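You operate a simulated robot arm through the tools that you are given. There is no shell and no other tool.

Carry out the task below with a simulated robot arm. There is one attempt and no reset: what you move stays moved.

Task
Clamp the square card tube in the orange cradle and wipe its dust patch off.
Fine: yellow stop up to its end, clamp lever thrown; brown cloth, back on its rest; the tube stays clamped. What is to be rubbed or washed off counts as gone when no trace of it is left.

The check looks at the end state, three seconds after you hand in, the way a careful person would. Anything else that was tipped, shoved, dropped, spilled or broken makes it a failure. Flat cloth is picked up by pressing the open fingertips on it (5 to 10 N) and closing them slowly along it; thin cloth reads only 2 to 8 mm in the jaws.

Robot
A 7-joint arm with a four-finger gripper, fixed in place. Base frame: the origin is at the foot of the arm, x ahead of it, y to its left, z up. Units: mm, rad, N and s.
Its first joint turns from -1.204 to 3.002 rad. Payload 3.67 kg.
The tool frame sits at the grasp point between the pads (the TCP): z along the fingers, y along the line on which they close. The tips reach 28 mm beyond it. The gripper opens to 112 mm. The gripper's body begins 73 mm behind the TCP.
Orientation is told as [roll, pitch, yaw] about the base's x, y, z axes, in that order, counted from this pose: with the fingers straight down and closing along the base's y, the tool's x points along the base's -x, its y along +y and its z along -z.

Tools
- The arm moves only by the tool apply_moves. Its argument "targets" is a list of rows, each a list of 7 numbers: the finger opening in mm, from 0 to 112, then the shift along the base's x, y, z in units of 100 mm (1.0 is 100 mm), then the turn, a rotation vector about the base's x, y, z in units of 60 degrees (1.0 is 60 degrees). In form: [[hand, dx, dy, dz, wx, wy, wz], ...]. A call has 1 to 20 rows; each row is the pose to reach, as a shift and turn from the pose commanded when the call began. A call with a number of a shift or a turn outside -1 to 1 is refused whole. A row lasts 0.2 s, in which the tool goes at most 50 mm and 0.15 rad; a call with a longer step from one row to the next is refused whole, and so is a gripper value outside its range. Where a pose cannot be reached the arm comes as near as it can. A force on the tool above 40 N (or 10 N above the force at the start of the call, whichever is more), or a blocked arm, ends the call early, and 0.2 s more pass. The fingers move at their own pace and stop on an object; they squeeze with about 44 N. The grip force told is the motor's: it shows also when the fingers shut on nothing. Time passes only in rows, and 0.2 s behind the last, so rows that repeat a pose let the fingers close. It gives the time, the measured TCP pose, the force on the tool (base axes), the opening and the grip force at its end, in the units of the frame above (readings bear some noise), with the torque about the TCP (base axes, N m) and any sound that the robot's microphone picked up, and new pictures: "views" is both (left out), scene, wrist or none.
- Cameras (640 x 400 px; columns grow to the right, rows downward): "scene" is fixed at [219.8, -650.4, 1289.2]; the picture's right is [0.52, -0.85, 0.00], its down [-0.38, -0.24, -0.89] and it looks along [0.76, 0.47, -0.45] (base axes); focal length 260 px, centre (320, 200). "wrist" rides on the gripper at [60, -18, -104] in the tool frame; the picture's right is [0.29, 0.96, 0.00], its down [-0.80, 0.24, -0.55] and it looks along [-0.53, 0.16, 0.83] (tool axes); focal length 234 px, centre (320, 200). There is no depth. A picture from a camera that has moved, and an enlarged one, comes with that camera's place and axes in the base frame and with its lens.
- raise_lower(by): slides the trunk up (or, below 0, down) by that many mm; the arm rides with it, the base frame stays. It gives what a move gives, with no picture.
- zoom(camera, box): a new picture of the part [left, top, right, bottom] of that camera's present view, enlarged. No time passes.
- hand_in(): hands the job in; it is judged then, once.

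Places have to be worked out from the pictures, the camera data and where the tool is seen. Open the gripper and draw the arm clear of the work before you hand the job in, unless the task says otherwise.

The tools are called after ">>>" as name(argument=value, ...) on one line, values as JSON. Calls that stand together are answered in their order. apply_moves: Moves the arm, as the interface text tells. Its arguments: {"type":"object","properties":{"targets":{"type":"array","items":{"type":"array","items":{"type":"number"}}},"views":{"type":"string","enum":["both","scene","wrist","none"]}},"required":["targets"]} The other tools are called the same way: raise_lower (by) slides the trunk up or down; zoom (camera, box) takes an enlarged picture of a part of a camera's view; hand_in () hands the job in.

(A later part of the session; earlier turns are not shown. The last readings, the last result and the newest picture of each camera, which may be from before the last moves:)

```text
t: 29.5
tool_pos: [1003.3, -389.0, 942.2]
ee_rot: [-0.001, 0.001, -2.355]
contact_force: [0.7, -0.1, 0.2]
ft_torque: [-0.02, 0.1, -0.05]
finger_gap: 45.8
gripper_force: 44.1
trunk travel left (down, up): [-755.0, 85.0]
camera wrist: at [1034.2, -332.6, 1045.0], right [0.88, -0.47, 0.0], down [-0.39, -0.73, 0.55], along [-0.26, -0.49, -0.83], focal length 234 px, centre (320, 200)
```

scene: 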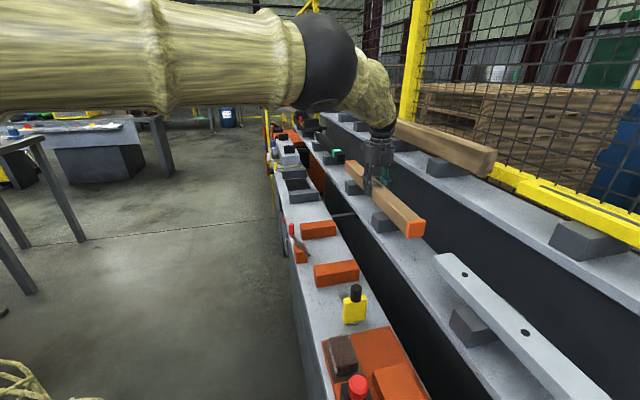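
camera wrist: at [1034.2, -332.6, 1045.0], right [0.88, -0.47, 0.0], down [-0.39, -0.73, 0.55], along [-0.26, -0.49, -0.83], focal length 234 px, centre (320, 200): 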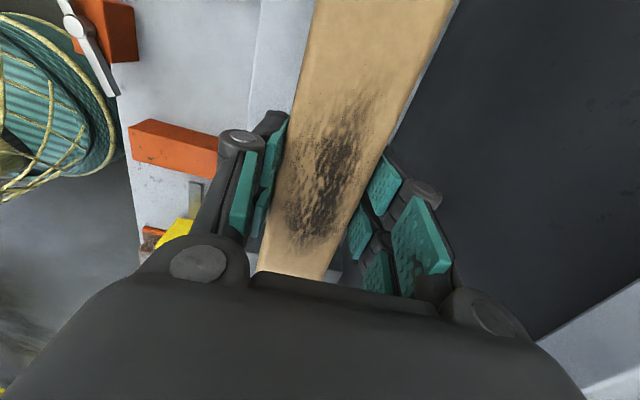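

The tube is held (45.8 mm, 44 N). I lift it 70 mm and check the weight and whether it stays level.

>>> apply_moves(targets=[[40, 0, 0, 0.1, 0, 0, 0], [40, 0, 0, 0.3, 0, 0, 0], [40, 0, 0, 0.5, 0, 0, 0], [40, 0, 0, 0.7, 0, 0, 0], [40, 0, 0, 0.7, 0, 0, 0]], views="both")

```text
t: 30.7
tool_pos: [1004.2, -390.2, 1010.7]
ee_rot: [-0.001, -0.001, -2.354]
contact_force: [0.6, -0.1, -3.3]
ft_torque: [-0.02, 0.02, -0.01]
finger_gap: 45.6
gripper_force: 44.1
trunk travel left (down, up): [-755.0, 85.0]
camera wrist: at [1035.0, -333.5, 1114.4], right [0.88, -0.47, 0.0], down [-0.39, -0.73, 0.55], along [-0.26, -0.49, -0.83], focal length 234 px, centre (320, 200)
```

scene: 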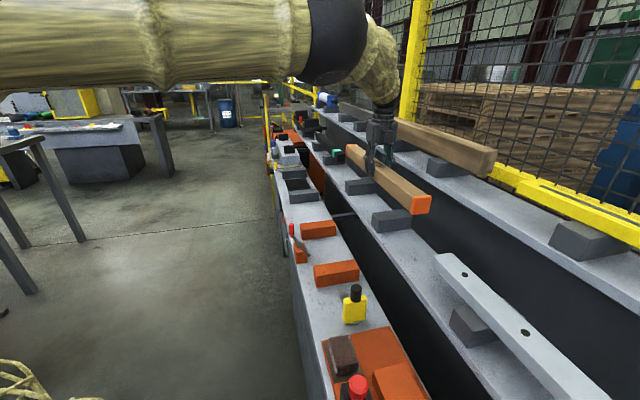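
wrist: 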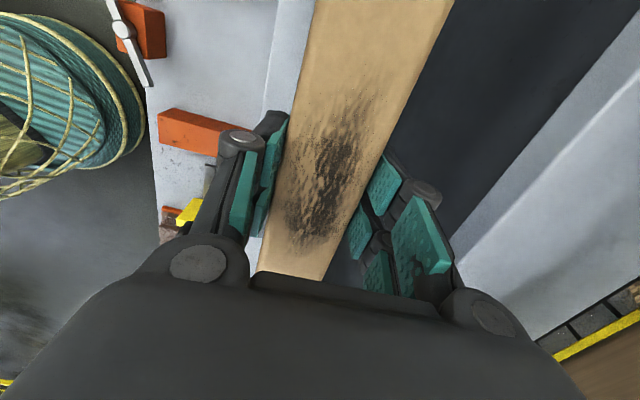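

The tube (3.3 N) hangs level. I carry it toward the lower shelf, straight across the bench in −w direction.

>>> apply_moves(targets=[[40, -0.2, 0.2, 0, 0, 0, 0], [40, -0.4, 0.4, 0, 0, 0, 0], [40, -0.6, 0.6, 0, 0, 0, 0], [40, -0.8, 0.8, 0, 0, 0, 0], [40, -0.9, 0.9, 0, 0, 0, 0], [40, -0.9, 0.9, 0, 0, 0, 0]], views="none")

>>> apply_moves(targets=[[40, -0.2, 0.2, -0.2, 0, 0, 0], [40, -0.35, 0.35, -0.4, 0, 0, 0], [40, -0.35, 0.35, -0.7, 0, 0, 0], [40, -0.35, 0.35, -1.0, 0, 0, 0], [40, -0.35, 0.35, -1.0, 0, 0, 0]], views="both")

```text
t: 32.1
tool_pos: [915.3, -298.2, 1010.9]
ee_rot: [-0.003, -0.001, -2.356]
contact_force: [0.7, 0.0, -2.7]
ft_torque: [0.02, 0.02, -0.03]
finger_gap: 45.7
gripper_force: 44.1
trunk travel left (down, up): [-755.0, 85.0]
```

```text
t: 33.3
tool_pos: [878.2, -264.0, 912.1]
ee_rot: [-0.004, 0.001, -2.354]
contact_force: [0.6, 0.2, -3.9]
ft_torque: [0.02, 0.0, 0.0]
finger_gap: 45.9
gripper_force: 43.8
trunk travel left (down, up): [-755.0, 85.0]
camera wrist: at [909.0, -207.0, 1014.8], right [0.88, -0.47, 0.0], down [-0.39, -0.73, 0.55], along [-0.26, -0.49, -0.83], focal length 234 px, centre (320, 200)
```

scene: 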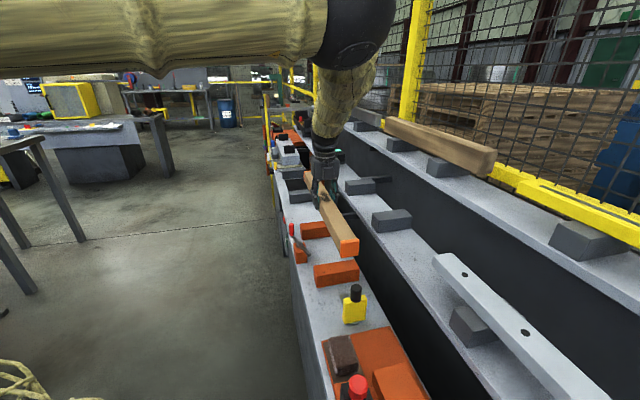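
wrist: 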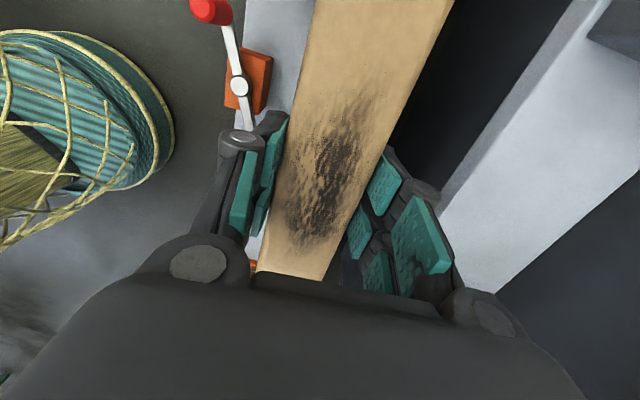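

The tube now hovers over the cradle at w≈807.7, u-centre ≈435, matching the cradle centre (w≈808–810, u≈436–438). I lower it by 100 mm and look again.

>>> apply_moves(targets=[[40, 0.005, 0, -0.3, 0, 0, 0], [40, 0.01, 0, -0.6, 0, 0, 0], [40, 0.015, 0, -0.85, 0, 0, 0], [40, 0.015, 0, -1.0, 0, 0, 0], [40, 0.015, 0, -1.0, 0, 0, 0]], views="both")

>>> zoom(camera="scene", box=[270, 200, 390, 310])

```text
t: 34.5
tool_pos: [879.9, -264.3, 812.3]
ee_rot: [-0.002, 0.001, -2.354]
contact_force: [0.5, -0.1, -3.9]
ft_torque: [-0.04, -0.04, 0.02]
finger_gap: 45.5
gripper_force: 44.4
trunk travel left (down, up): [-755.0, 85.0]
camera wrist: at [911.0, -207.2, 915.6], right [0.88, -0.47, 0.0], down [-0.39, -0.73, 0.55], along [-0.26, -0.49, -0.83], focal length 234 px, centre (320, 200)
```

scene: 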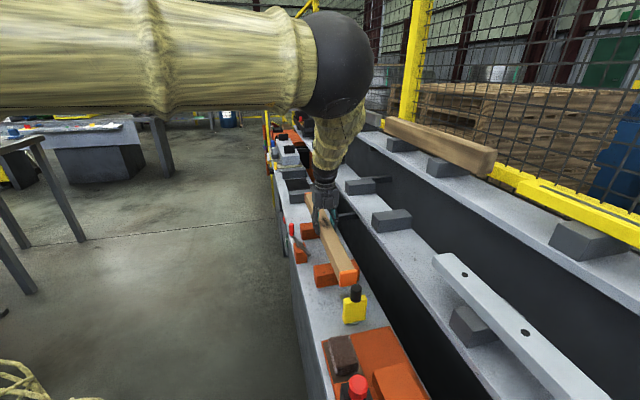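
wrist: 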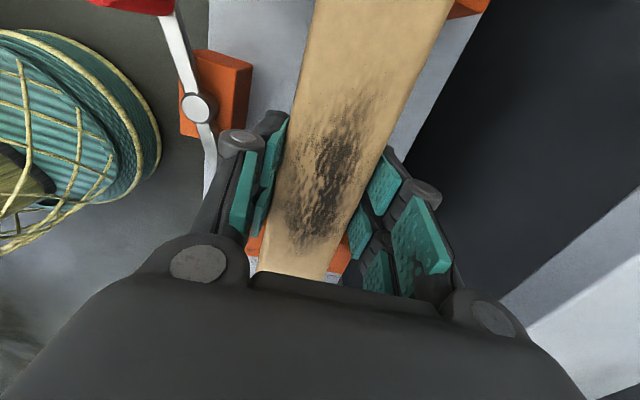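

```text
3.64 times, centred on (330, 255) of scene
camera zoom: at [219.8, -650.4, 1289.2], right [0.52, -0.85, 0.0], down [-0.38, -0.24, -0.89], along [0.76, 0.47, -0.45], focal length 944 px, centre (284, 0)
```

zoom: 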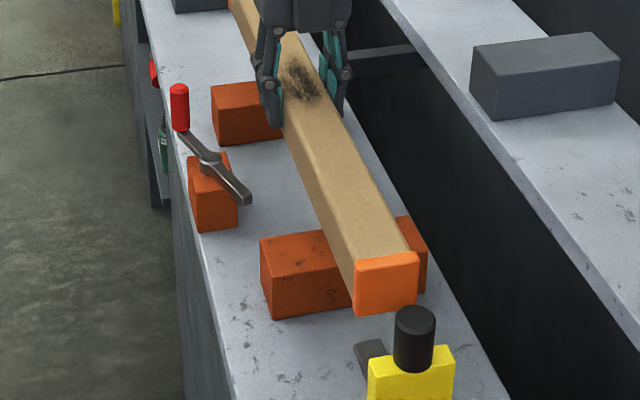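

The tube is well centred over both blocks. I lower the last ~36 mm slowly, watching for contact.

>>> apply_moves(targets=[[40, 0, 0, -0.15, 0, 0, 0], [40, 0, 0, -0.27, 0, 0, 0], [40, 0, 0, -0.31, 0, 0, 0], [40, 0, 0, -0.34, 0, 0, 0], [40, 0, 0, -0.34, 0, 0, 0]], views="none")

```text
t: 35.7
tool_pos: [880.6, -264.0, 776.9]
ee_rot: [-0.001, 0.0, -2.355]
contact_force: [-0.4, 0.4, -3.6]
ft_torque: [0.02, 0.0, -0.03]
finger_gap: 45.8
gripper_force: 43.9
trunk travel left (down, up): [-755.0, 85.0]
```

No contact yet (force still the tube's weight). I go on in 1–2 mm steps.

>>> apply_moves(targets=[[40, 0, 0, -0.015, 0, 0, 0], [40, 0, 0, -0.03, 0, 0, 0], [40, 0, 0, -0.03, 0, 0, 0]], views="none")

>>> apply_moves(targets=[[40, 0, 0, -0.01, 0, 0, 0], [40, 0, 0, -0.02, 0, 0, 0], [40, 0, 0, -0.02, 0, 0, 0]], views="both")

```text
t: 36.5
tool_pos: [880.4, -263.9, 774.9]
ee_rot: [-0.003, 0.0, -2.355]
contact_force: [0.5, -0.1, -3.8]
ft_torque: [0.02, 0.03, -0.02]
finger_gap: 45.5
gripper_force: 43.8
trunk travel left (down, up): [-755.0, 85.0]
```

```text
t: 37.3
tool_pos: [880.2, -264.1, 771.8]
ee_rot: [-0.002, -0.001, -2.356]
contact_force: [-0.7, 0.7, -2.9]
ft_torque: [0.02, 0.02, 0.01]
finger_gap: 45.8
gripper_force: 44.3
trunk travel left (down, up): [-755.0, 85.0]
camera wrist: at [910.7, -207.6, 876.0], right [0.88, -0.47, 0.0], down [-0.39, -0.73, 0.55], along [-0.26, -0.49, -0.83], focal length 234 px, centre (320, 200)
```

scene: 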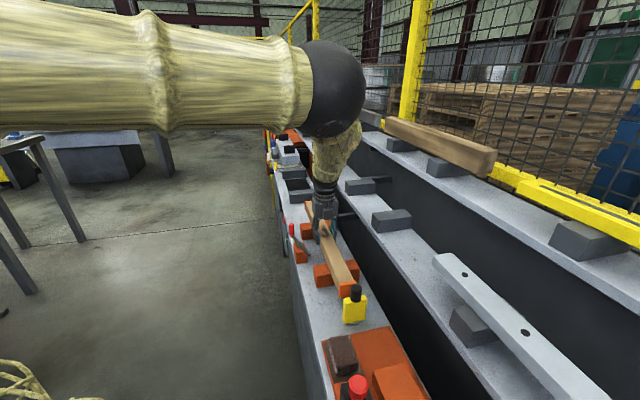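
wrist: 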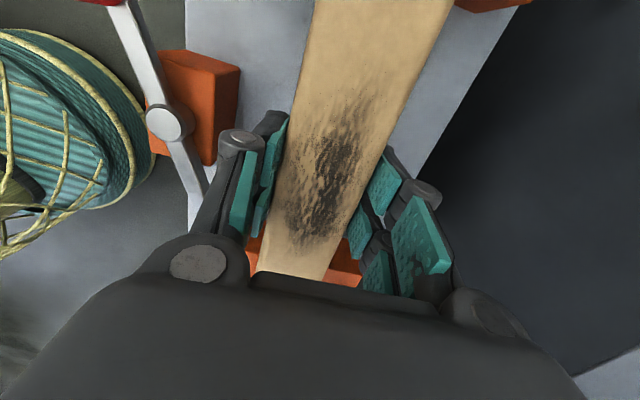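

Still hanging freely by the force reading; I check the gap in the scene picture.

>>> zoom(camera="scene", box=[295, 230, 385, 330])

>>> apply_moves(targets=[[40, 0, 0, -0.01, 0, 0, 0], [40, 0, 0, -0.02, 0, 0, 0], [40, 0, 0, -0.02, 0, 0, 0]], views="none")

```text
4.00 times, centred on (340, 280) of scene
camera zoom: at [219.8, -650.4, 1289.2], right [0.52, -0.85, 0.0], down [-0.38, -0.24, -0.89], along [0.76, 0.47, -0.45], focal length 1038 px, centre (240, -120)
```

zoom: 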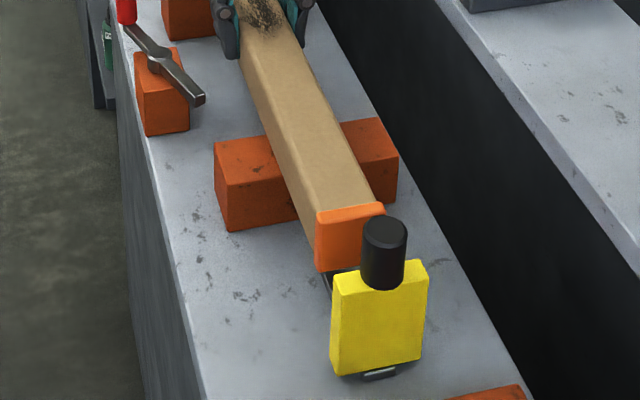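

```text
t: 38.1
tool_pos: [880.7, -264.0, 771.9]
ee_rot: [0.001, 0.0, -2.353]
contact_force: [1.3, -1.0, 4.9]
ft_torque: [-0.54, 0.75, 0.13]
finger_gap: 45.7
gripper_force: 44.2
trunk travel left (down, up): [-755.0, 85.0]
```

Contact: the tube now rests on the cradle (+4.9 N). I open the fingers to 70 mm and look before rising.

>>> apply_moves(targets=[[56, 0, 0, 0, 0, 0, 0], [70, 0, 0, 0, 0, 0, 0], [70, 0, 0, 0, 0, 0, 0]], views="both")

```text
t: 38.9
tool_pos: [880.3, -264.2, 769.7]
ee_rot: [-0.002, -0.001, -2.354]
contact_force: [0.4, -0.1, 0.5]
ft_torque: [-0.01, -0.01, -0.01]
finger_gap: 70.0
gripper_force: 0.1
trunk travel left (down, up): [-755.0, 85.0]
camera wrist: at [910.5, -207.6, 874.1], right [0.88, -0.47, 0.0], down [-0.39, -0.73, 0.55], along [-0.26, -0.49, -0.83], focal length 234 px, centre (320, 200)
```

scene: 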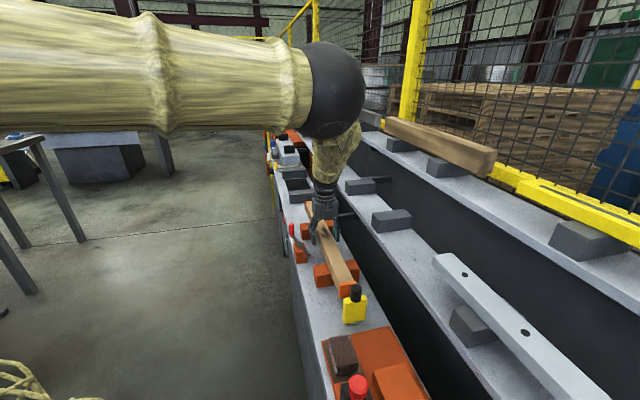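
wrist: 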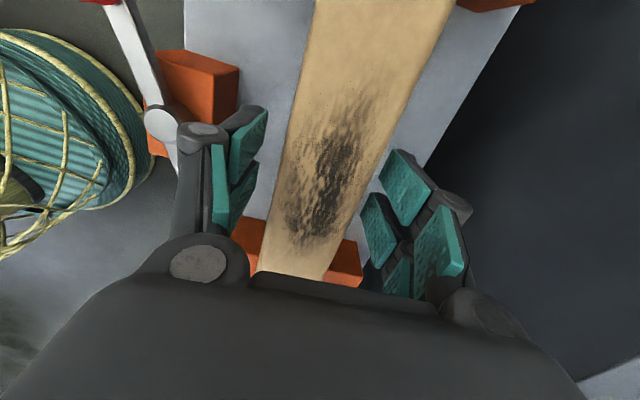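

The tube sits in the cradle, released. I rise clear and move over toward the yellow stop to look at it closely.

>>> apply_moves(targets=[[70, 0, 0, 0.3, 0, 0, 0], [70, 0, 0, 0.6, 0, 0, 0], [70, 0, 0, 0.8, 0, 0, 0], [70, 0, 0, 1.0, 0, 0, 0], [70, 0, 0, 1.0, 0, 0, 0]], views="both")

```text
t: 40.1
tool_pos: [880.4, -263.0, 871.4]
ee_rot: [-0.002, -0.002, -2.353]
contact_force: [-0.1, -1.5, -0.3]
ft_torque: [0.0, -0.01, -0.03]
finger_gap: 70.1
gripper_force: 0.1
trunk travel left (down, up): [-755.0, 85.0]
camera wrist: at [910.6, -206.9, 974.0], right [0.88, -0.47, 0.0], down [-0.39, -0.73, 0.55], along [-0.26, -0.49, -0.83], focal length 234 px, centre (320, 200)
```

scene: 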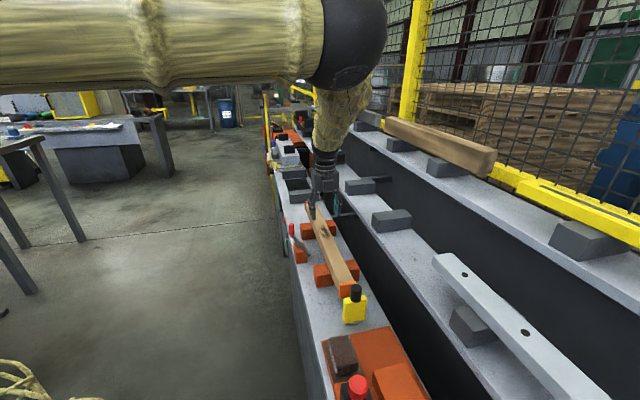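
wrist: 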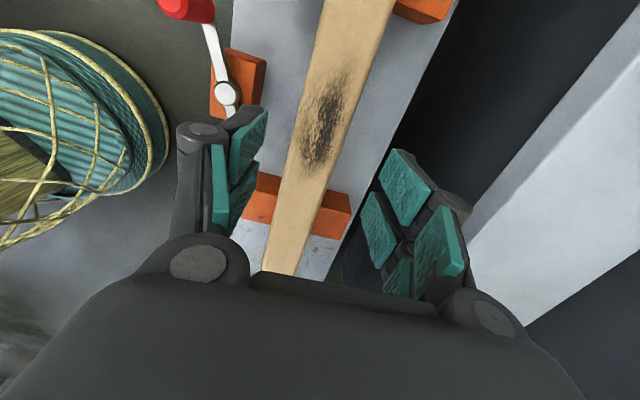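

I slide along above the tube toward its near end to view the stop (about −195 mm along the bench).

>>> apply_moves(targets=[[112, -0.3, -0.3, 0, 0, 0, 0], [112, -0.6, -0.6, 0, 0, 0, 0], [112, -0.9, -0.9, 0, 0, 0, 0], [112, -1.0, -1.0, 0, 0, 0, 0]], views="none")

>>> apply_moves(targets=[[112, -0.2, -0.2, 0, 0, 0, 0], [112, -0.4, -0.4, 0, 0, 0, 0], [112, -0.4, -0.4, 0, 0, 0, 0]], views="both")

```text
t: 41.1
tool_pos: [780.0, -364.3, 870.4]
ee_rot: [-0.001, -0.001, -2.357]
contact_force: [-0.1, 0.4, -0.7]
ft_torque: [-0.02, 0.0, 0.0]
finger_gap: 112.0
gripper_force: 0.1
trunk travel left (down, up): [-755.0, 85.0]
```

```text
t: 41.9
tool_pos: [739.4, -403.8, 871.9]
ee_rot: [-0.002, 0.0, -2.353]
contact_force: [0.7, -0.5, 0.2]
ft_torque: [0.02, 0.0, -0.01]
finger_gap: 111.8
gripper_force: 0.0
trunk travel left (down, up): [-755.0, 85.0]
camera wrist: at [771.1, -347.3, 975.6], right [0.88, -0.47, 0.0], down [-0.39, -0.73, 0.55], along [-0.26, -0.49, -0.83], focal length 234 px, centre (320, 200)
```

scene: 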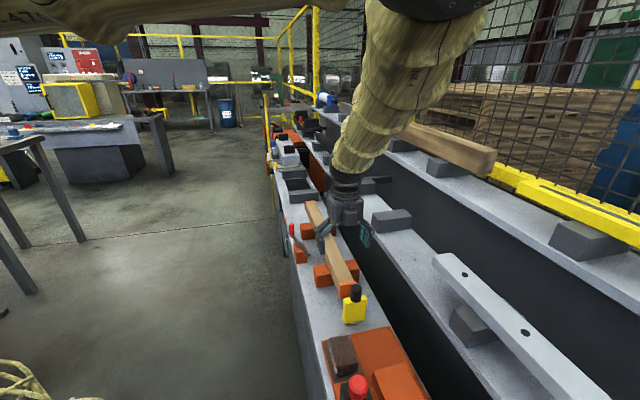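
wrist: 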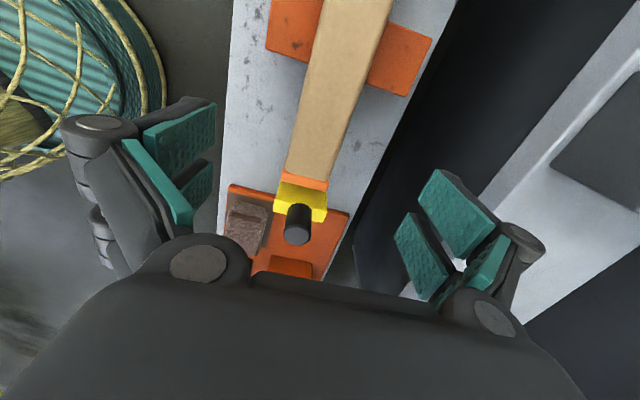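

The stop, tube end and cloth are visible between the fingers. I zoom in to measure the gap and heights.

>>> zoom(camera="wrist", box=[210, 150, 370, 270])

>>> zoom(camera="scene", box=[320, 260, 400, 340])

```text
3.33 times, centred on (290, 210) of wrist
camera zoom: at [771.1, -347.3, 975.6], right [0.88, -0.47, 0.0], down [-0.39, -0.73, 0.55], along [-0.26, -0.49, -0.83], focal length 781 px, centre (420, 167)
```

zoom: 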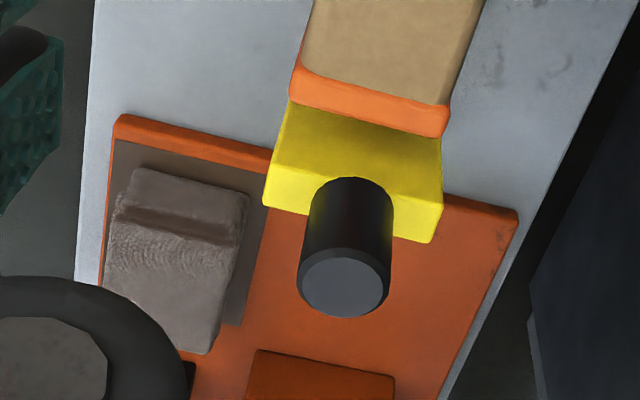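

```text
5.00 times, centred on (360, 300) of scene
camera zoom: at [219.8, -650.4, 1289.2], right [0.52, -0.85, 0.0], down [-0.38, -0.24, -0.89], along [0.76, 0.47, -0.45], focal length 1298 px, centre (120, -300)
```

zoom: 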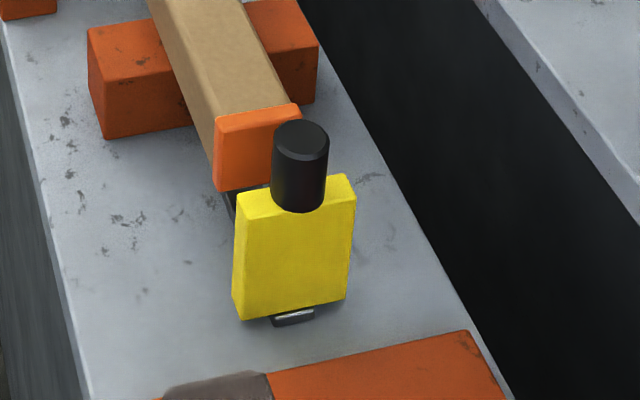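

The stop body is at u≈134–152, w≈785–842, top ≈762 with the knob to z≈800; the tube's end is at u≈188, so ~36 mm to go. I close the fingers and move past the stop to its −u side (TCP u≈85, w≈814) at safe height.

>>> apply_moves(targets=[[60, -0.3, -0.32, 0, 0, 0, 0], [20, -0.6, -0.64, 0, 0, 0, 0], [0, -0.9, -0.95, 0, 0, 0, 0], [0, -1.0, -1.0, 0, 0, 0, 0], [0, -1.0, -1.0, 0, 0, 0, 0]], views="both")

```text
t: 43.1
tool_pos: [639.2, -504.2, 872.2]
ee_rot: [-0.001, 0.003, -2.356]
contact_force: [-0.1, -0.2, 0.0]
ft_torque: [0.02, 0.01, -0.03]
finger_gap: 0.1
gripper_force: 35.6
trunk travel left (down, up): [-755.0, 85.0]
camera wrist: at [669.9, -447.6, 974.7], right [0.88, -0.47, 0.0], down [-0.39, -0.73, 0.55], along [-0.26, -0.49, -0.83], focal length 234 px, centre (320, 200)
```

scene: 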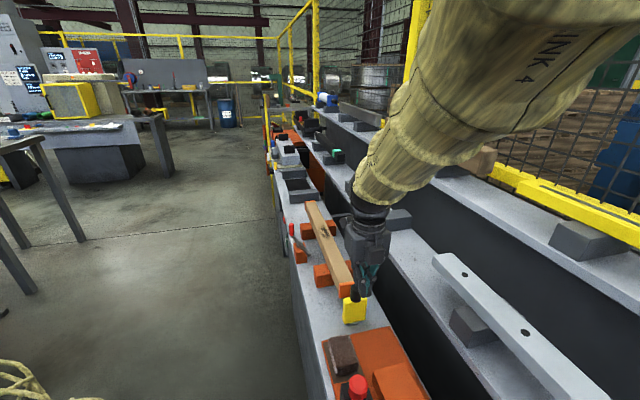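
wrist: 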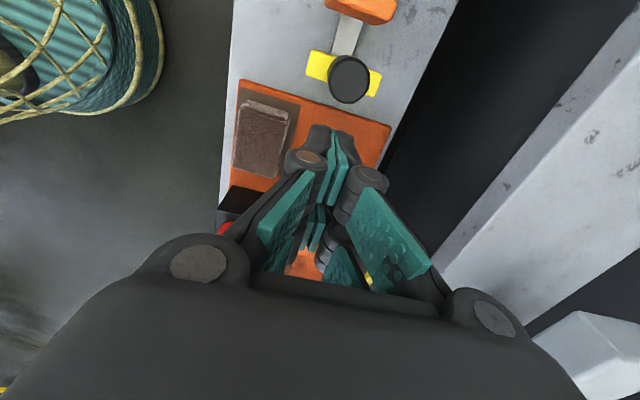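

Now the stop is seen almost from straight above; I zoom to get its exact u position and the fingers' closed shape.

>>> zoom(camera="wrist", box=[220, 0, 460, 150])

>>> zoom(camera="scene", box=[310, 200, 430, 340])

```text
2.67 times, centred on (340, 75) of wrist
camera zoom: at [669.9, -447.6, 974.7], right [0.88, -0.47, 0.0], down [-0.39, -0.73, 0.55], along [-0.26, -0.49, -0.83], focal length 624 px, centre (267, 533)
```

zoom: 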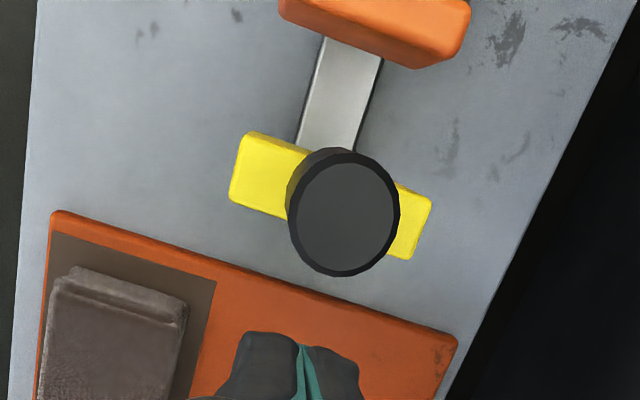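

```text
2.86 times, centred on (370, 270) of scene
camera zoom: at [219.8, -650.4, 1289.2], right [0.52, -0.85, 0.0], down [-0.38, -0.24, -0.89], along [0.76, 0.47, -0.45], focal length 742 px, centre (177, 0)
```

zoom: 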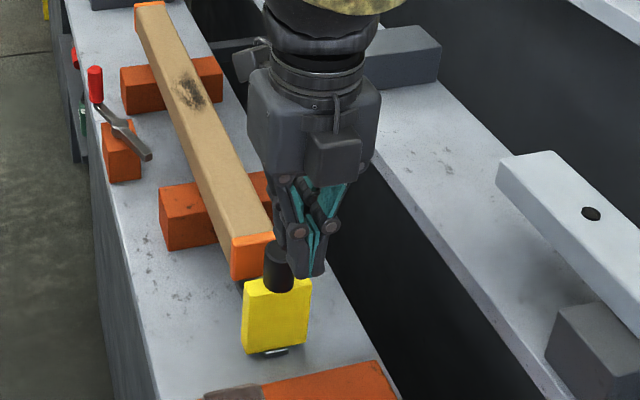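

Stop: body u 134–152, knob centre (143.5, 814.5), radius ≈14; the fingers' leading edge is 26 mm ahead of the TCP. I align w with the knob, back off to u≈90 and descend so the tips reach z≈722.

>>> apply_moves(targets=[[0, 0.003, -0.08, 0, 0, 0, 0], [0, 0.003, -0.08, -0.3, 0, 0, 0], [0, 0.003, -0.08, -0.6, 0, 0, 0], [0, 0.003, -0.08, -0.85, 0, 0, 0], [0, 0.003, -0.08, -1.0, 0, 0, 0], [0, 0.003, -0.08, -1.0, 0, 0, 0]], views="both")

```text
t: 44.5
tool_pos: [640.1, -512.7, 771.4]
ee_rot: [-0.003, 0.001, -2.354]
contact_force: [0.2, 0.2, 0.1]
ft_torque: [0.02, -0.03, -0.01]
finger_gap: 0.1
gripper_force: 35.7
trunk travel left (down, up): [-755.0, 85.0]
camera wrist: at [670.2, -455.8, 874.3], right [0.88, -0.47, 0.0], down [-0.39, -0.73, 0.55], along [-0.26, -0.49, -0.83], focal length 234 px, centre (320, 200)
```

scene: 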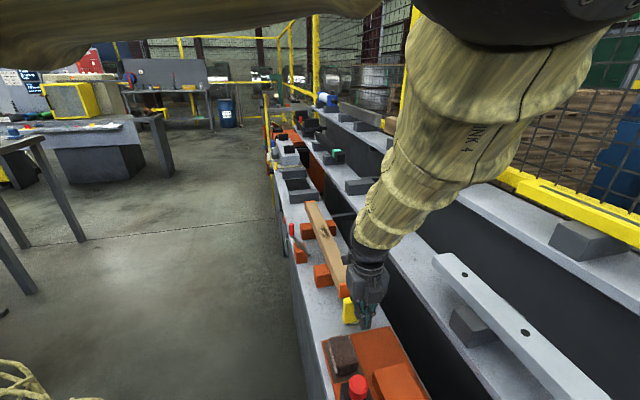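
wrist: 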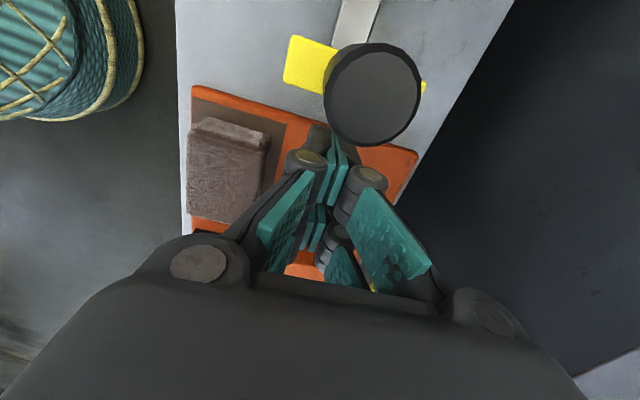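

Aligned (u≈90, w≈815). I lower 21 mm more and advance to the stop, watching the push force.

>>> apply_moves(targets=[[0, 0, 0, -0.1, 0, 0, 0], [0, 0, 0, -0.21, 0, 0, 0], [0, 0.035, 0.035, -0.21, 0, 0, 0], [0, 0.07, 0.07, -0.21, 0, 0, 0], [0, 0.1, 0.1, -0.21, 0, 0, 0], [0, 0.12, 0.12, -0.21, 0, 0, 0], [0, 0.14, 0.14, -0.21, 0, 0, 0]], views="both")

```text
t: 46.1
tool_pos: [653.8, -498.2, 748.5]
ee_rot: [-0.002, 0.0, -2.354]
contact_force: [-0.7, 0.0, -0.5]
ft_torque: [-0.01, -0.01, -0.01]
finger_gap: 0.3
gripper_force: 35.8
trunk travel left (down, up): [-755.0, 85.0]
camera wrist: at [685.1, -441.3, 853.1], right [0.88, -0.47, 0.0], down [-0.39, -0.73, 0.55], along [-0.26, -0.49, -0.83], focal length 234 px, centre (320, 200)
```

scene: 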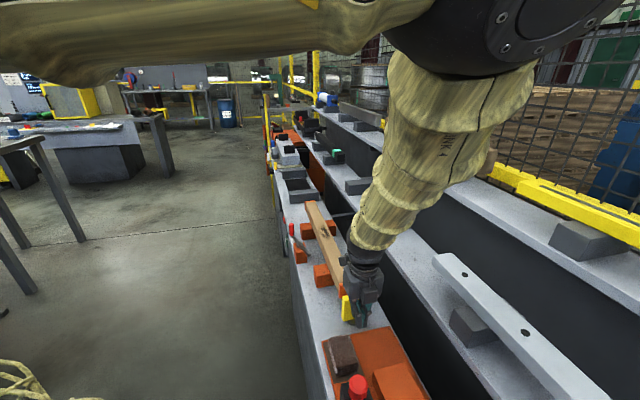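
wrist: 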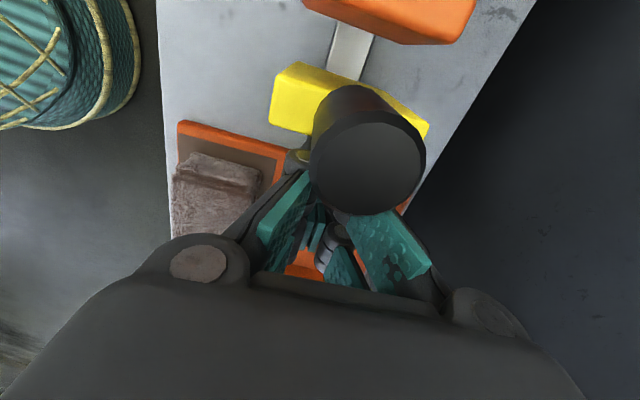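

No notable force yet, though the stop may already be gliding with the fingers. I continue in small steps and watch.

>>> apply_moves(targets=[[0, 0.02, 0.02, 0, 0, 0, 0], [0, 0.04, 0.04, 0, 0, 0, 0], [0, 0.06, 0.06, 0, 0, 0, 0], [0, 0.08, 0.08, 0, 0, 0, 0]], views="both")

>>> zoom(camera="scene", box=[310, 270, 400, 340])

```text
t: 47.1
tool_pos: [662.9, -490.6, 750.3]
ee_rot: [-0.001, 0.0, -2.354]
contact_force: [-0.3, 1.4, 0.2]
ft_torque: [0.01, -0.01, -0.04]
finger_gap: 0.0
gripper_force: 35.6
trunk travel left (down, up): [-755.0, 85.0]
camera wrist: at [693.1, -433.6, 853.1], right [0.88, -0.47, 0.0], down [-0.39, -0.73, 0.55], along [-0.26, -0.49, -0.83], focal length 234 px, centre (320, 200)
```

scene: 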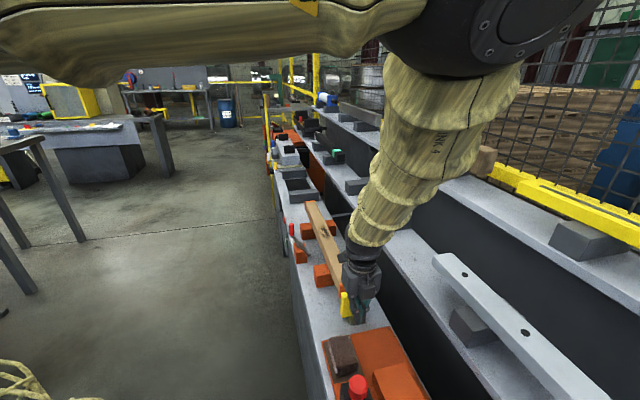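
wrist: 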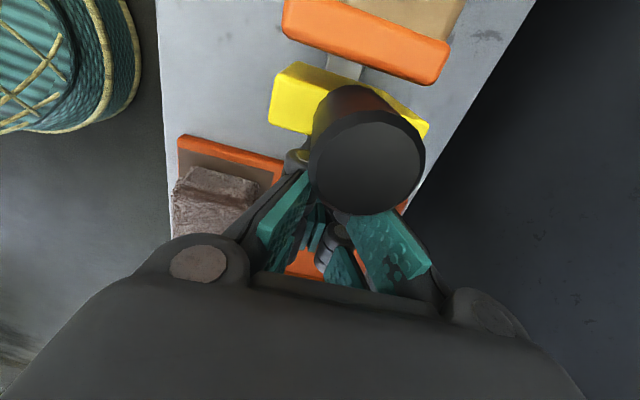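

```text
5.71 times, centred on (355, 305) of scene
camera zoom: at [219.8, -650.4, 1289.2], right [0.52, -0.85, 0.0], down [-0.38, -0.24, -0.89], along [0.76, 0.47, -0.45], focal length 1483 px, centre (120, -400)
```

zoom: 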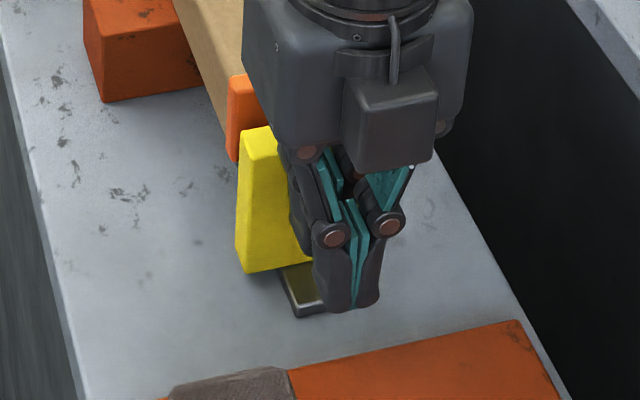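

The stop slides along with the fingers; the remaining gap to the tube's end is roughly 7–12 mm. I advance in finer steps.

>>> apply_moves(targets=[[0, 0.014, 0.014, 0, 0, 0, 0], [0, 0.028, 0.028, 0, 0, 0, 0], [0, 0.042, 0.042, 0, 0, 0, 0], [0, 0.042, 0.042, 0, 0, 0, 0]], views="wrist")

>>> zoom(camera="wrist", box=[240, 0, 480, 150])

>>> zoom(camera="scene", box=[320, 270, 380, 330])

```text
t: 48.1
tool_pos: [666.3, -486.9, 750.0]
ee_rot: [-0.003, 0.0, -2.354]
contact_force: [-0.9, -0.6, -0.5]
ft_torque: [-0.01, 0.01, -0.01]
finger_gap: 0.0
gripper_force: 35.8
trunk travel left (down, up): [-755.0, 85.0]
camera wrist: at [696.9, -429.5, 853.2], right [0.88, -0.47, 0.0], down [-0.39, -0.73, 0.55], along [-0.26, -0.49, -0.83], focal length 234 px, centre (320, 200)
```

wrist: 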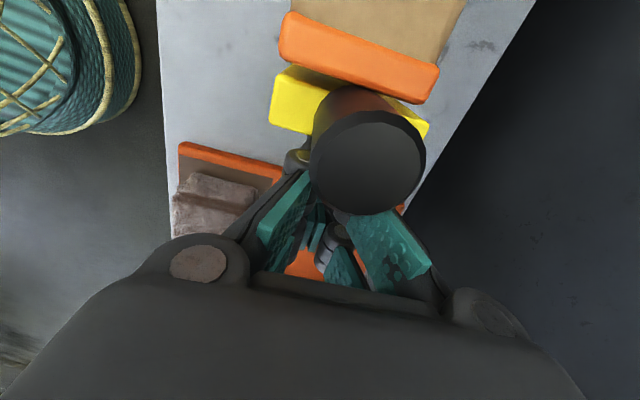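

```text
2.67 times, centred on (360, 75) of wrist
camera zoom: at [696.9, -429.5, 853.2], right [0.88, -0.47, 0.0], down [-0.39, -0.73, 0.55], along [-0.26, -0.49, -0.83], focal length 624 px, centre (213, 533)
```

zoom: 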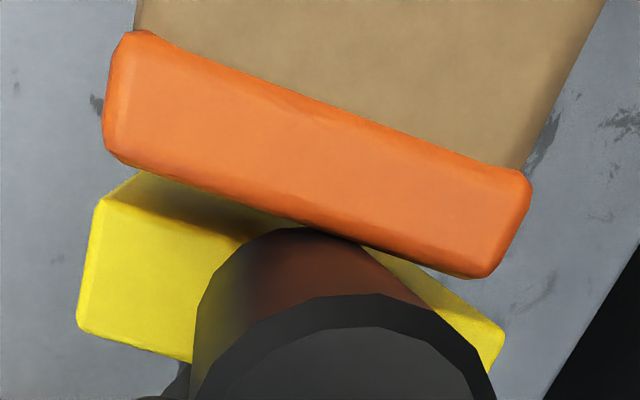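

```text
6.67 times, centred on (350, 300) of scene
camera zoom: at [219.8, -650.4, 1289.2], right [0.52, -0.85, 0.0], down [-0.38, -0.24, -0.89], along [0.76, 0.47, -0.45], focal length 1730 px, centre (120, -467)
```

zoom: 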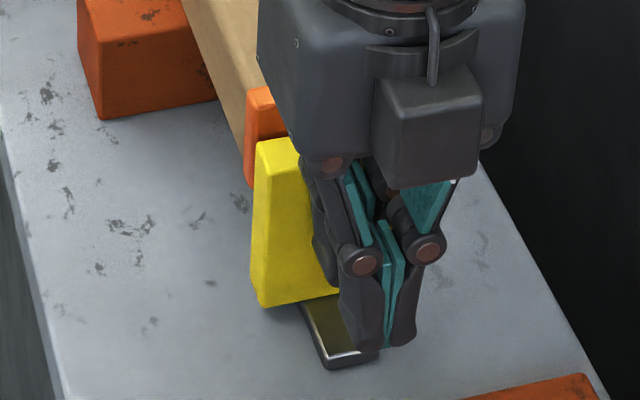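

Measured: stop's +u face at u≈176, the tube's end at u≈183.4, so about 7 mm left. I advance 5 mm, then check.

>>> apply_moves(targets=[[0, 0.012, 0.012, 0, 0, 0, 0], [0, 0.024, 0.024, 0, 0, 0, 0], [0, 0.036, 0.036, 0, 0, 0, 0], [0, 0.036, 0.036, 0, 0, 0, 0]], views="wrist")

>>> zoom(camera="wrist", box=[240, 0, 480, 150])

>>> zoom(camera="scene", box=[320, 270, 380, 330])

```text
t: 49.1
tool_pos: [670.7, -483.2, 748.7]
ee_rot: [-0.002, 0.0, -2.354]
contact_force: [-1.0, 0.3, 0.2]
ft_torque: [-0.04, -0.04, -0.01]
finger_gap: 0.0
gripper_force: 35.8
trunk travel left (down, up): [-755.0, 85.0]
camera wrist: at [700.8, -425.8, 853.0], right [0.88, -0.47, 0.0], down [-0.39, -0.73, 0.55], along [-0.26, -0.49, -0.83], focal length 234 px, centre (320, 200)
```

wrist: 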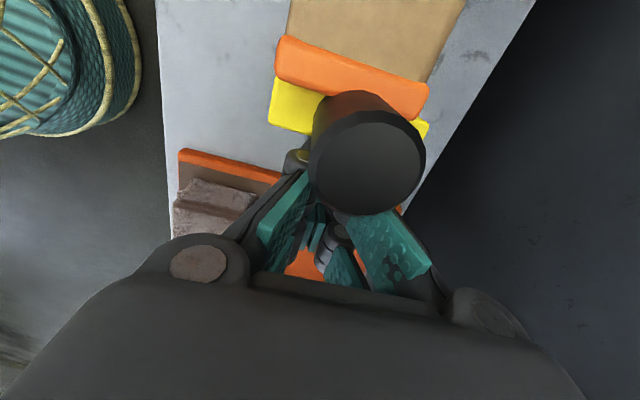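

```text
2.67 times, centred on (360, 75) of wrist
camera zoom: at [700.8, -425.8, 853.0], right [0.88, -0.47, 0.0], down [-0.39, -0.73, 0.55], along [-0.26, -0.49, -0.83], focal length 624 px, centre (213, 533)
```

zoom: 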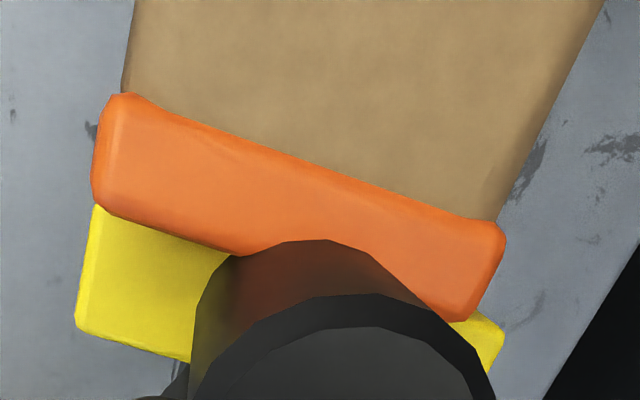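

```text
6.67 times, centred on (350, 300) of scene
camera zoom: at [219.8, -650.4, 1289.2], right [0.52, -0.85, 0.0], down [-0.38, -0.24, -0.89], along [0.76, 0.47, -0.45], focal length 1730 px, centre (120, -467)
```

zoom: 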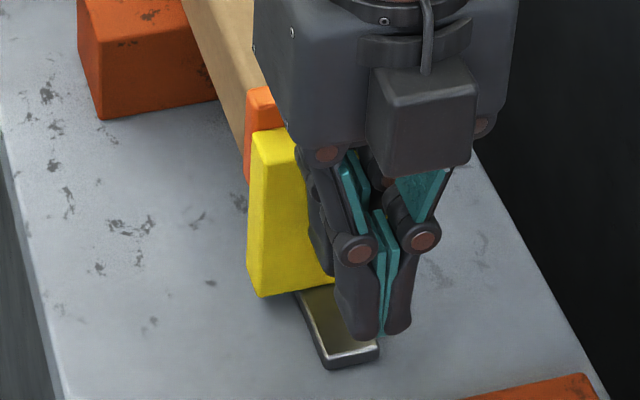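

About 2 mm remain. I go on in ~1 mm steps; when they touch, the tube's edge will stop shifting in the wrist image.

>>> apply_moves(targets=[[0, 0.007, 0.007, 0, 0, 0, 0], [0, 0.014, 0.014, 0, 0, 0, 0], [0, 0.014, 0.014, 0, 0, 0, 0]], views="none")

>>> zoom(camera="wrist", box=[240, 0, 480, 150])

>>> apply_moves(targets=[[0, 0.007, 0.007, 0, 0, 0, 0], [0, 0.007, 0.007, 0, 0, 0, 0], [0, 0.007, 0.007, 0, 0, 0, 0]], views="none")

>>> zoom(camera="wrist", box=[240, 0, 480, 150])

```text
t: 49.9
tool_pos: [672.6, -481.9, 749.8]
ee_rot: [-0.002, 0.0, -2.354]
contact_force: [-1.7, -0.9, -0.9]
ft_torque: [0.01, -0.04, 0.02]
finger_gap: 0.0
gripper_force: 35.4
trunk travel left (down, up): [-755.0, 85.0]
```

```text
2.67 times, centred on (360, 75) of wrist
camera zoom: at [701.9, -424.8, 853.1], right [0.88, -0.47, 0.0], down [-0.39, -0.73, 0.55], along [-0.26, -0.49, -0.83], focal length 624 px, centre (213, 533)
```

zoom: 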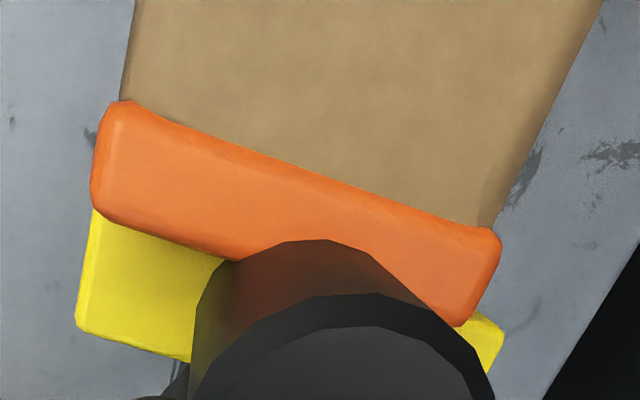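

```text
t: 50.7
tool_pos: [672.3, -481.0, 750.5]
ee_rot: [-0.002, -0.001, -2.354]
contact_force: [-0.8, -1.4, 0.6]
ft_torque: [0.02, -0.05, 0.01]
finger_gap: 0.0
gripper_force: 35.7
trunk travel left (down, up): [-755.0, 85.0]
```

```text
2.67 times, centred on (360, 75) of wrist
camera zoom: at [702.7, -423.9, 853.2], right [0.88, -0.47, 0.0], down [-0.39, -0.73, 0.55], along [-0.26, -0.49, -0.83], focal length 624 px, centre (213, 533)
```

zoom: 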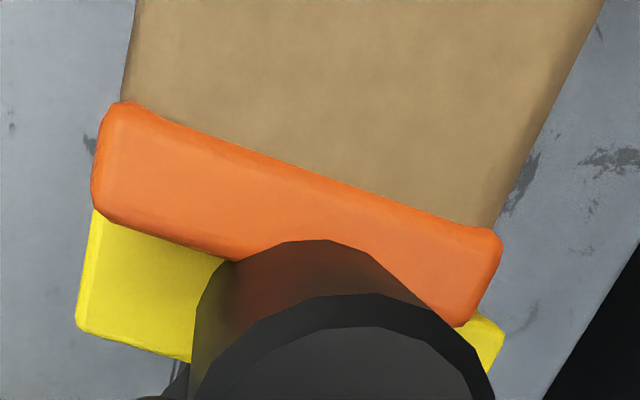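

The tube's edge no longer shifts relative to the stop: they touch. I back the fingers off along −u, then rise.

>>> apply_moves(targets=[[0, -0.05, -0.05, 0, 0, 0, 0], [0, -0.12, -0.12, 0, 0, 0, 0], [0, -0.15, -0.15, 0.2, 0, 0, 0], [0, -0.15, -0.15, 0.6, 0, 0, 0], [0, -0.15, -0.15, 1.0, 0, 0, 0], [0, -0.15, -0.15, 1.0, 0, 0, 0]], views="both")

>>> zoom(camera="wrist", box=[240, 0, 460, 150])

```text
t: 52.1
tool_pos: [657.9, -496.2, 850.1]
ee_rot: [-0.002, 0.001, -2.355]
contact_force: [-0.1, -0.3, -0.6]
ft_torque: [0.02, 0.0, -0.01]
finger_gap: 0.0
gripper_force: 35.8
trunk travel left (down, up): [-755.0, 85.0]
camera wrist: at [688.3, -439.6, 953.4], right [0.88, -0.47, 0.0], down [-0.39, -0.73, 0.55], along [-0.26, -0.49, -0.83], focal length 234 px, centre (320, 200)
```

scene: 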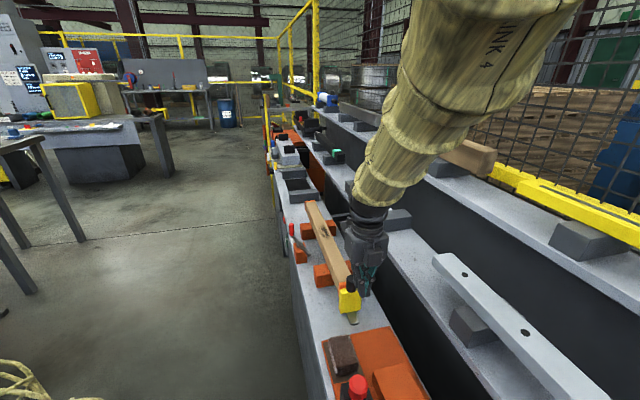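
wrist: 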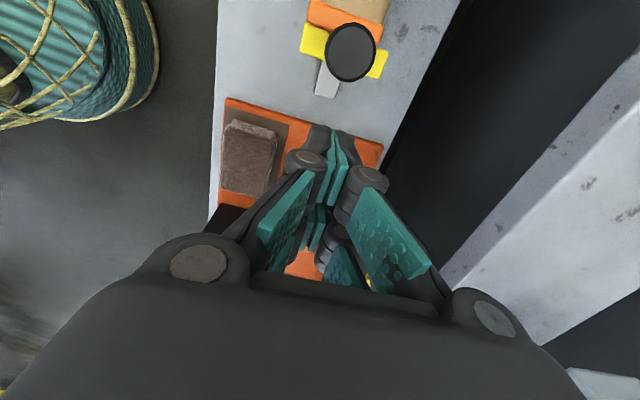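

```text
2.67 times, centred on (350, 75) of wrist
camera zoom: at [688.3, -439.6, 953.4], right [0.88, -0.47, 0.0], down [-0.39, -0.73, 0.55], along [-0.26, -0.49, -0.83], focal length 624 px, centre (240, 533)
```

zoom: 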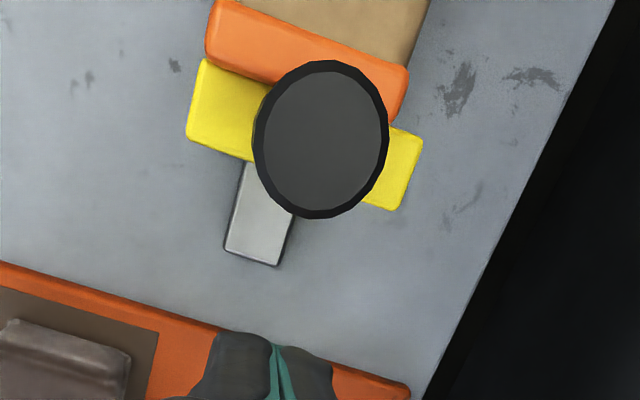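

The stop rests against the tube's end. Now I travel at safe height over to the lever's red post (≈u 491, w 697).

>>> apply_moves(targets=[[0, 0.2, 0.3, 0.2, 0, 0, 0], [0, 0.4, 0.6, 0.3, 0, 0, 0], [0, 0.6, 0.9, 0.3, 0, 0, 0], [0, 0.65, 1.0, 0.3, 0, 0, 0]], views="none")

>>> apply_moves(targets=[[0, 0.2, 0.3, 0, 0, 0, 0], [0, 0.4, 0.6, 0, 0, 0, 0], [0, 0.6, 0.9, 0, 0, 0, 0], [0, 0.65, 1.0, 0, 0, 0, 0]], views="none")

>>> apply_moves(targets=[[0, 0.2, 0.3, 0, 0, 0, 0], [0, 0.4, 0.6, 0, 0, 0, 0], [0, 0.6, 0.9, 0, 0, 0, 0], [0, 0.73, 1.0, 0, 0, 0, 0], [0, 0.73, 1.0, 0, 0, 0, 0]], views="both")

```text
t: 53.1
tool_pos: [721.2, -395.2, 880.0]
ee_rot: [-0.002, 0.0, -2.354]
contact_force: [-0.4, -0.3, -0.1]
ft_torque: [0.01, -0.02, -0.03]
finger_gap: 0.0
gripper_force: 35.4
trunk travel left (down, up): [-755.0, 85.0]
```

```text
t: 54.1
tool_pos: [786.7, -295.6, 880.1]
ee_rot: [0.0, 0.0, -2.355]
contact_force: [-0.5, -0.3, -0.2]
ft_torque: [0.02, -0.02, 0.04]
finger_gap: 0.1
gripper_force: 35.8
trunk travel left (down, up): [-755.0, 85.0]
```

```text
t: 55.3
tool_pos: [859.8, -194.9, 881.3]
ee_rot: [-0.002, 0.001, -2.356]
contact_force: [0.3, 0.2, 1.1]
ft_torque: [0.02, 0.01, 0.03]
finger_gap: 0.0
gripper_force: 35.1
trunk travel left (down, up): [-755.0, 85.0]
camera wrist: at [890.1, -137.8, 984.0], right [0.88, -0.47, 0.0], down [-0.39, -0.73, 0.55], along [-0.26, -0.49, -0.83], focal length 234 px, centre (320, 200)
```

scene: 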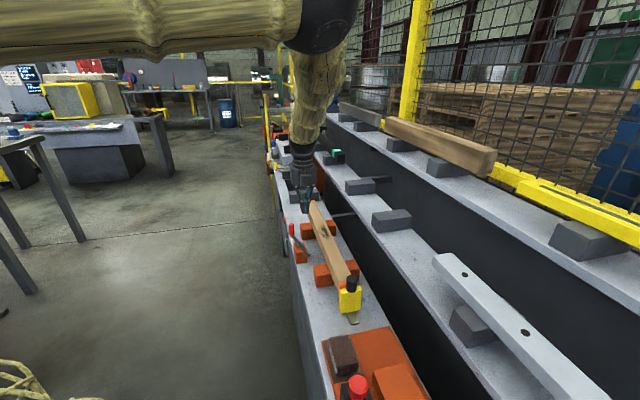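
wrist: 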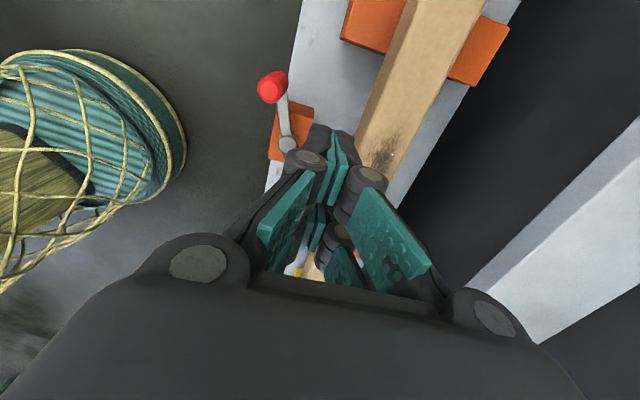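

The red post's top is at about u 494, w 697. I place the closed fingers on its far (+w) side, ~10 mm away, and go down to tip height ≈765.

>>> apply_moves(targets=[[0, 0.007, 0.27, 0, 0, 0, 0], [0, 0.007, 0.27, -0.3, 0, 0, 0], [0, 0.007, 0.27, -0.6, 0, 0, 0], [0, 0.007, 0.27, -0.88, 0, 0, 0], [0, 0.007, 0.27, -0.88, 0, 0, 0]], views="both")

>>> zoom(camera="wrist", box=[200, 0, 420, 200])

>>> zoom(camera="scene", box=[270, 180, 370, 270])

```text
t: 56.5
tool_pos: [861.2, -168.6, 792.0]
ee_rot: [-0.002, -0.001, -2.353]
contact_force: [-0.6, -0.2, -0.6]
ft_torque: [0.02, 0.01, 0.02]
finger_gap: 0.2
gripper_force: 36.2
trunk travel left (down, up): [-755.0, 85.0]
camera wrist: at [891.4, -111.8, 895.5], right [0.88, -0.47, 0.0], down [-0.39, -0.73, 0.55], along [-0.26, -0.49, -0.83], focal length 234 px, centre (320, 200)
```

scene: 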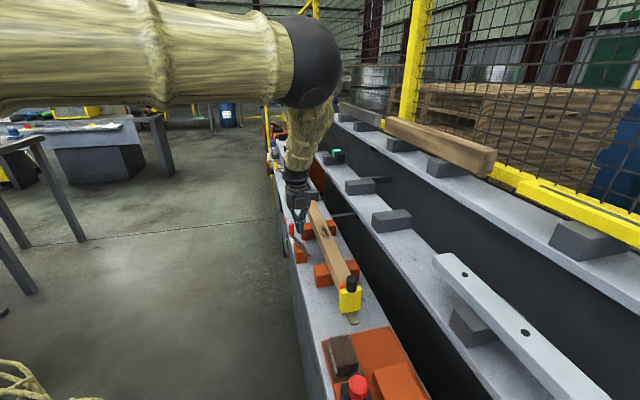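
wrist: 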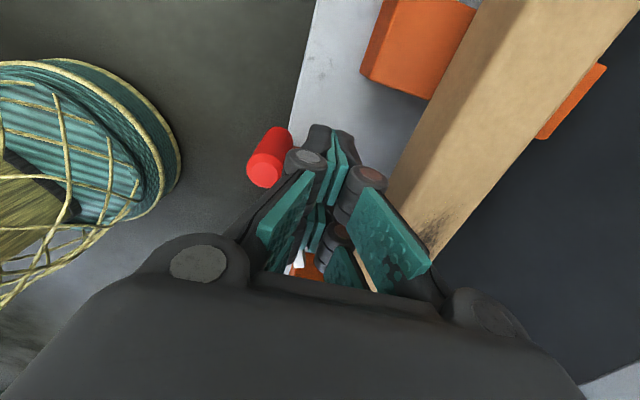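

```text
2.00 times, centred on (310, 100) of wrist
camera zoom: at [891.4, -111.8, 895.5], right [0.88, -0.47, 0.0], down [-0.39, -0.73, 0.55], along [-0.26, -0.49, -0.83], focal length 468 px, centre (340, 400)
```

zoom: 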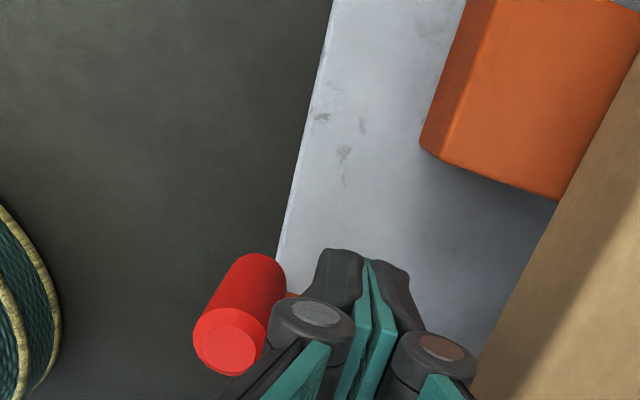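

```text
4.44 times, centred on (320, 225) of scene
camera zoom: at [219.8, -650.4, 1289.2], right [0.52, -0.85, 0.0], down [-0.38, -0.24, -0.89], along [0.76, 0.47, -0.45], focal length 1154 px, centre (320, 89)
```

zoom: 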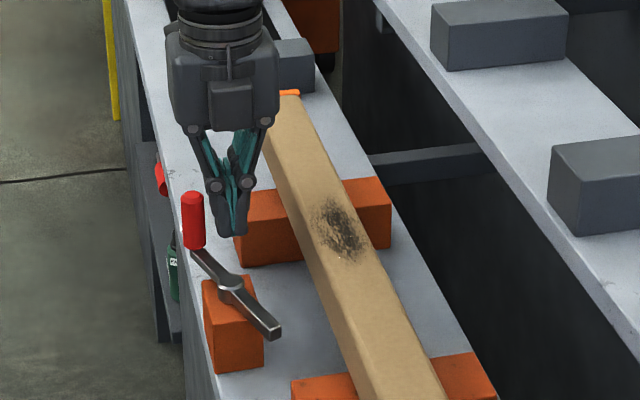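

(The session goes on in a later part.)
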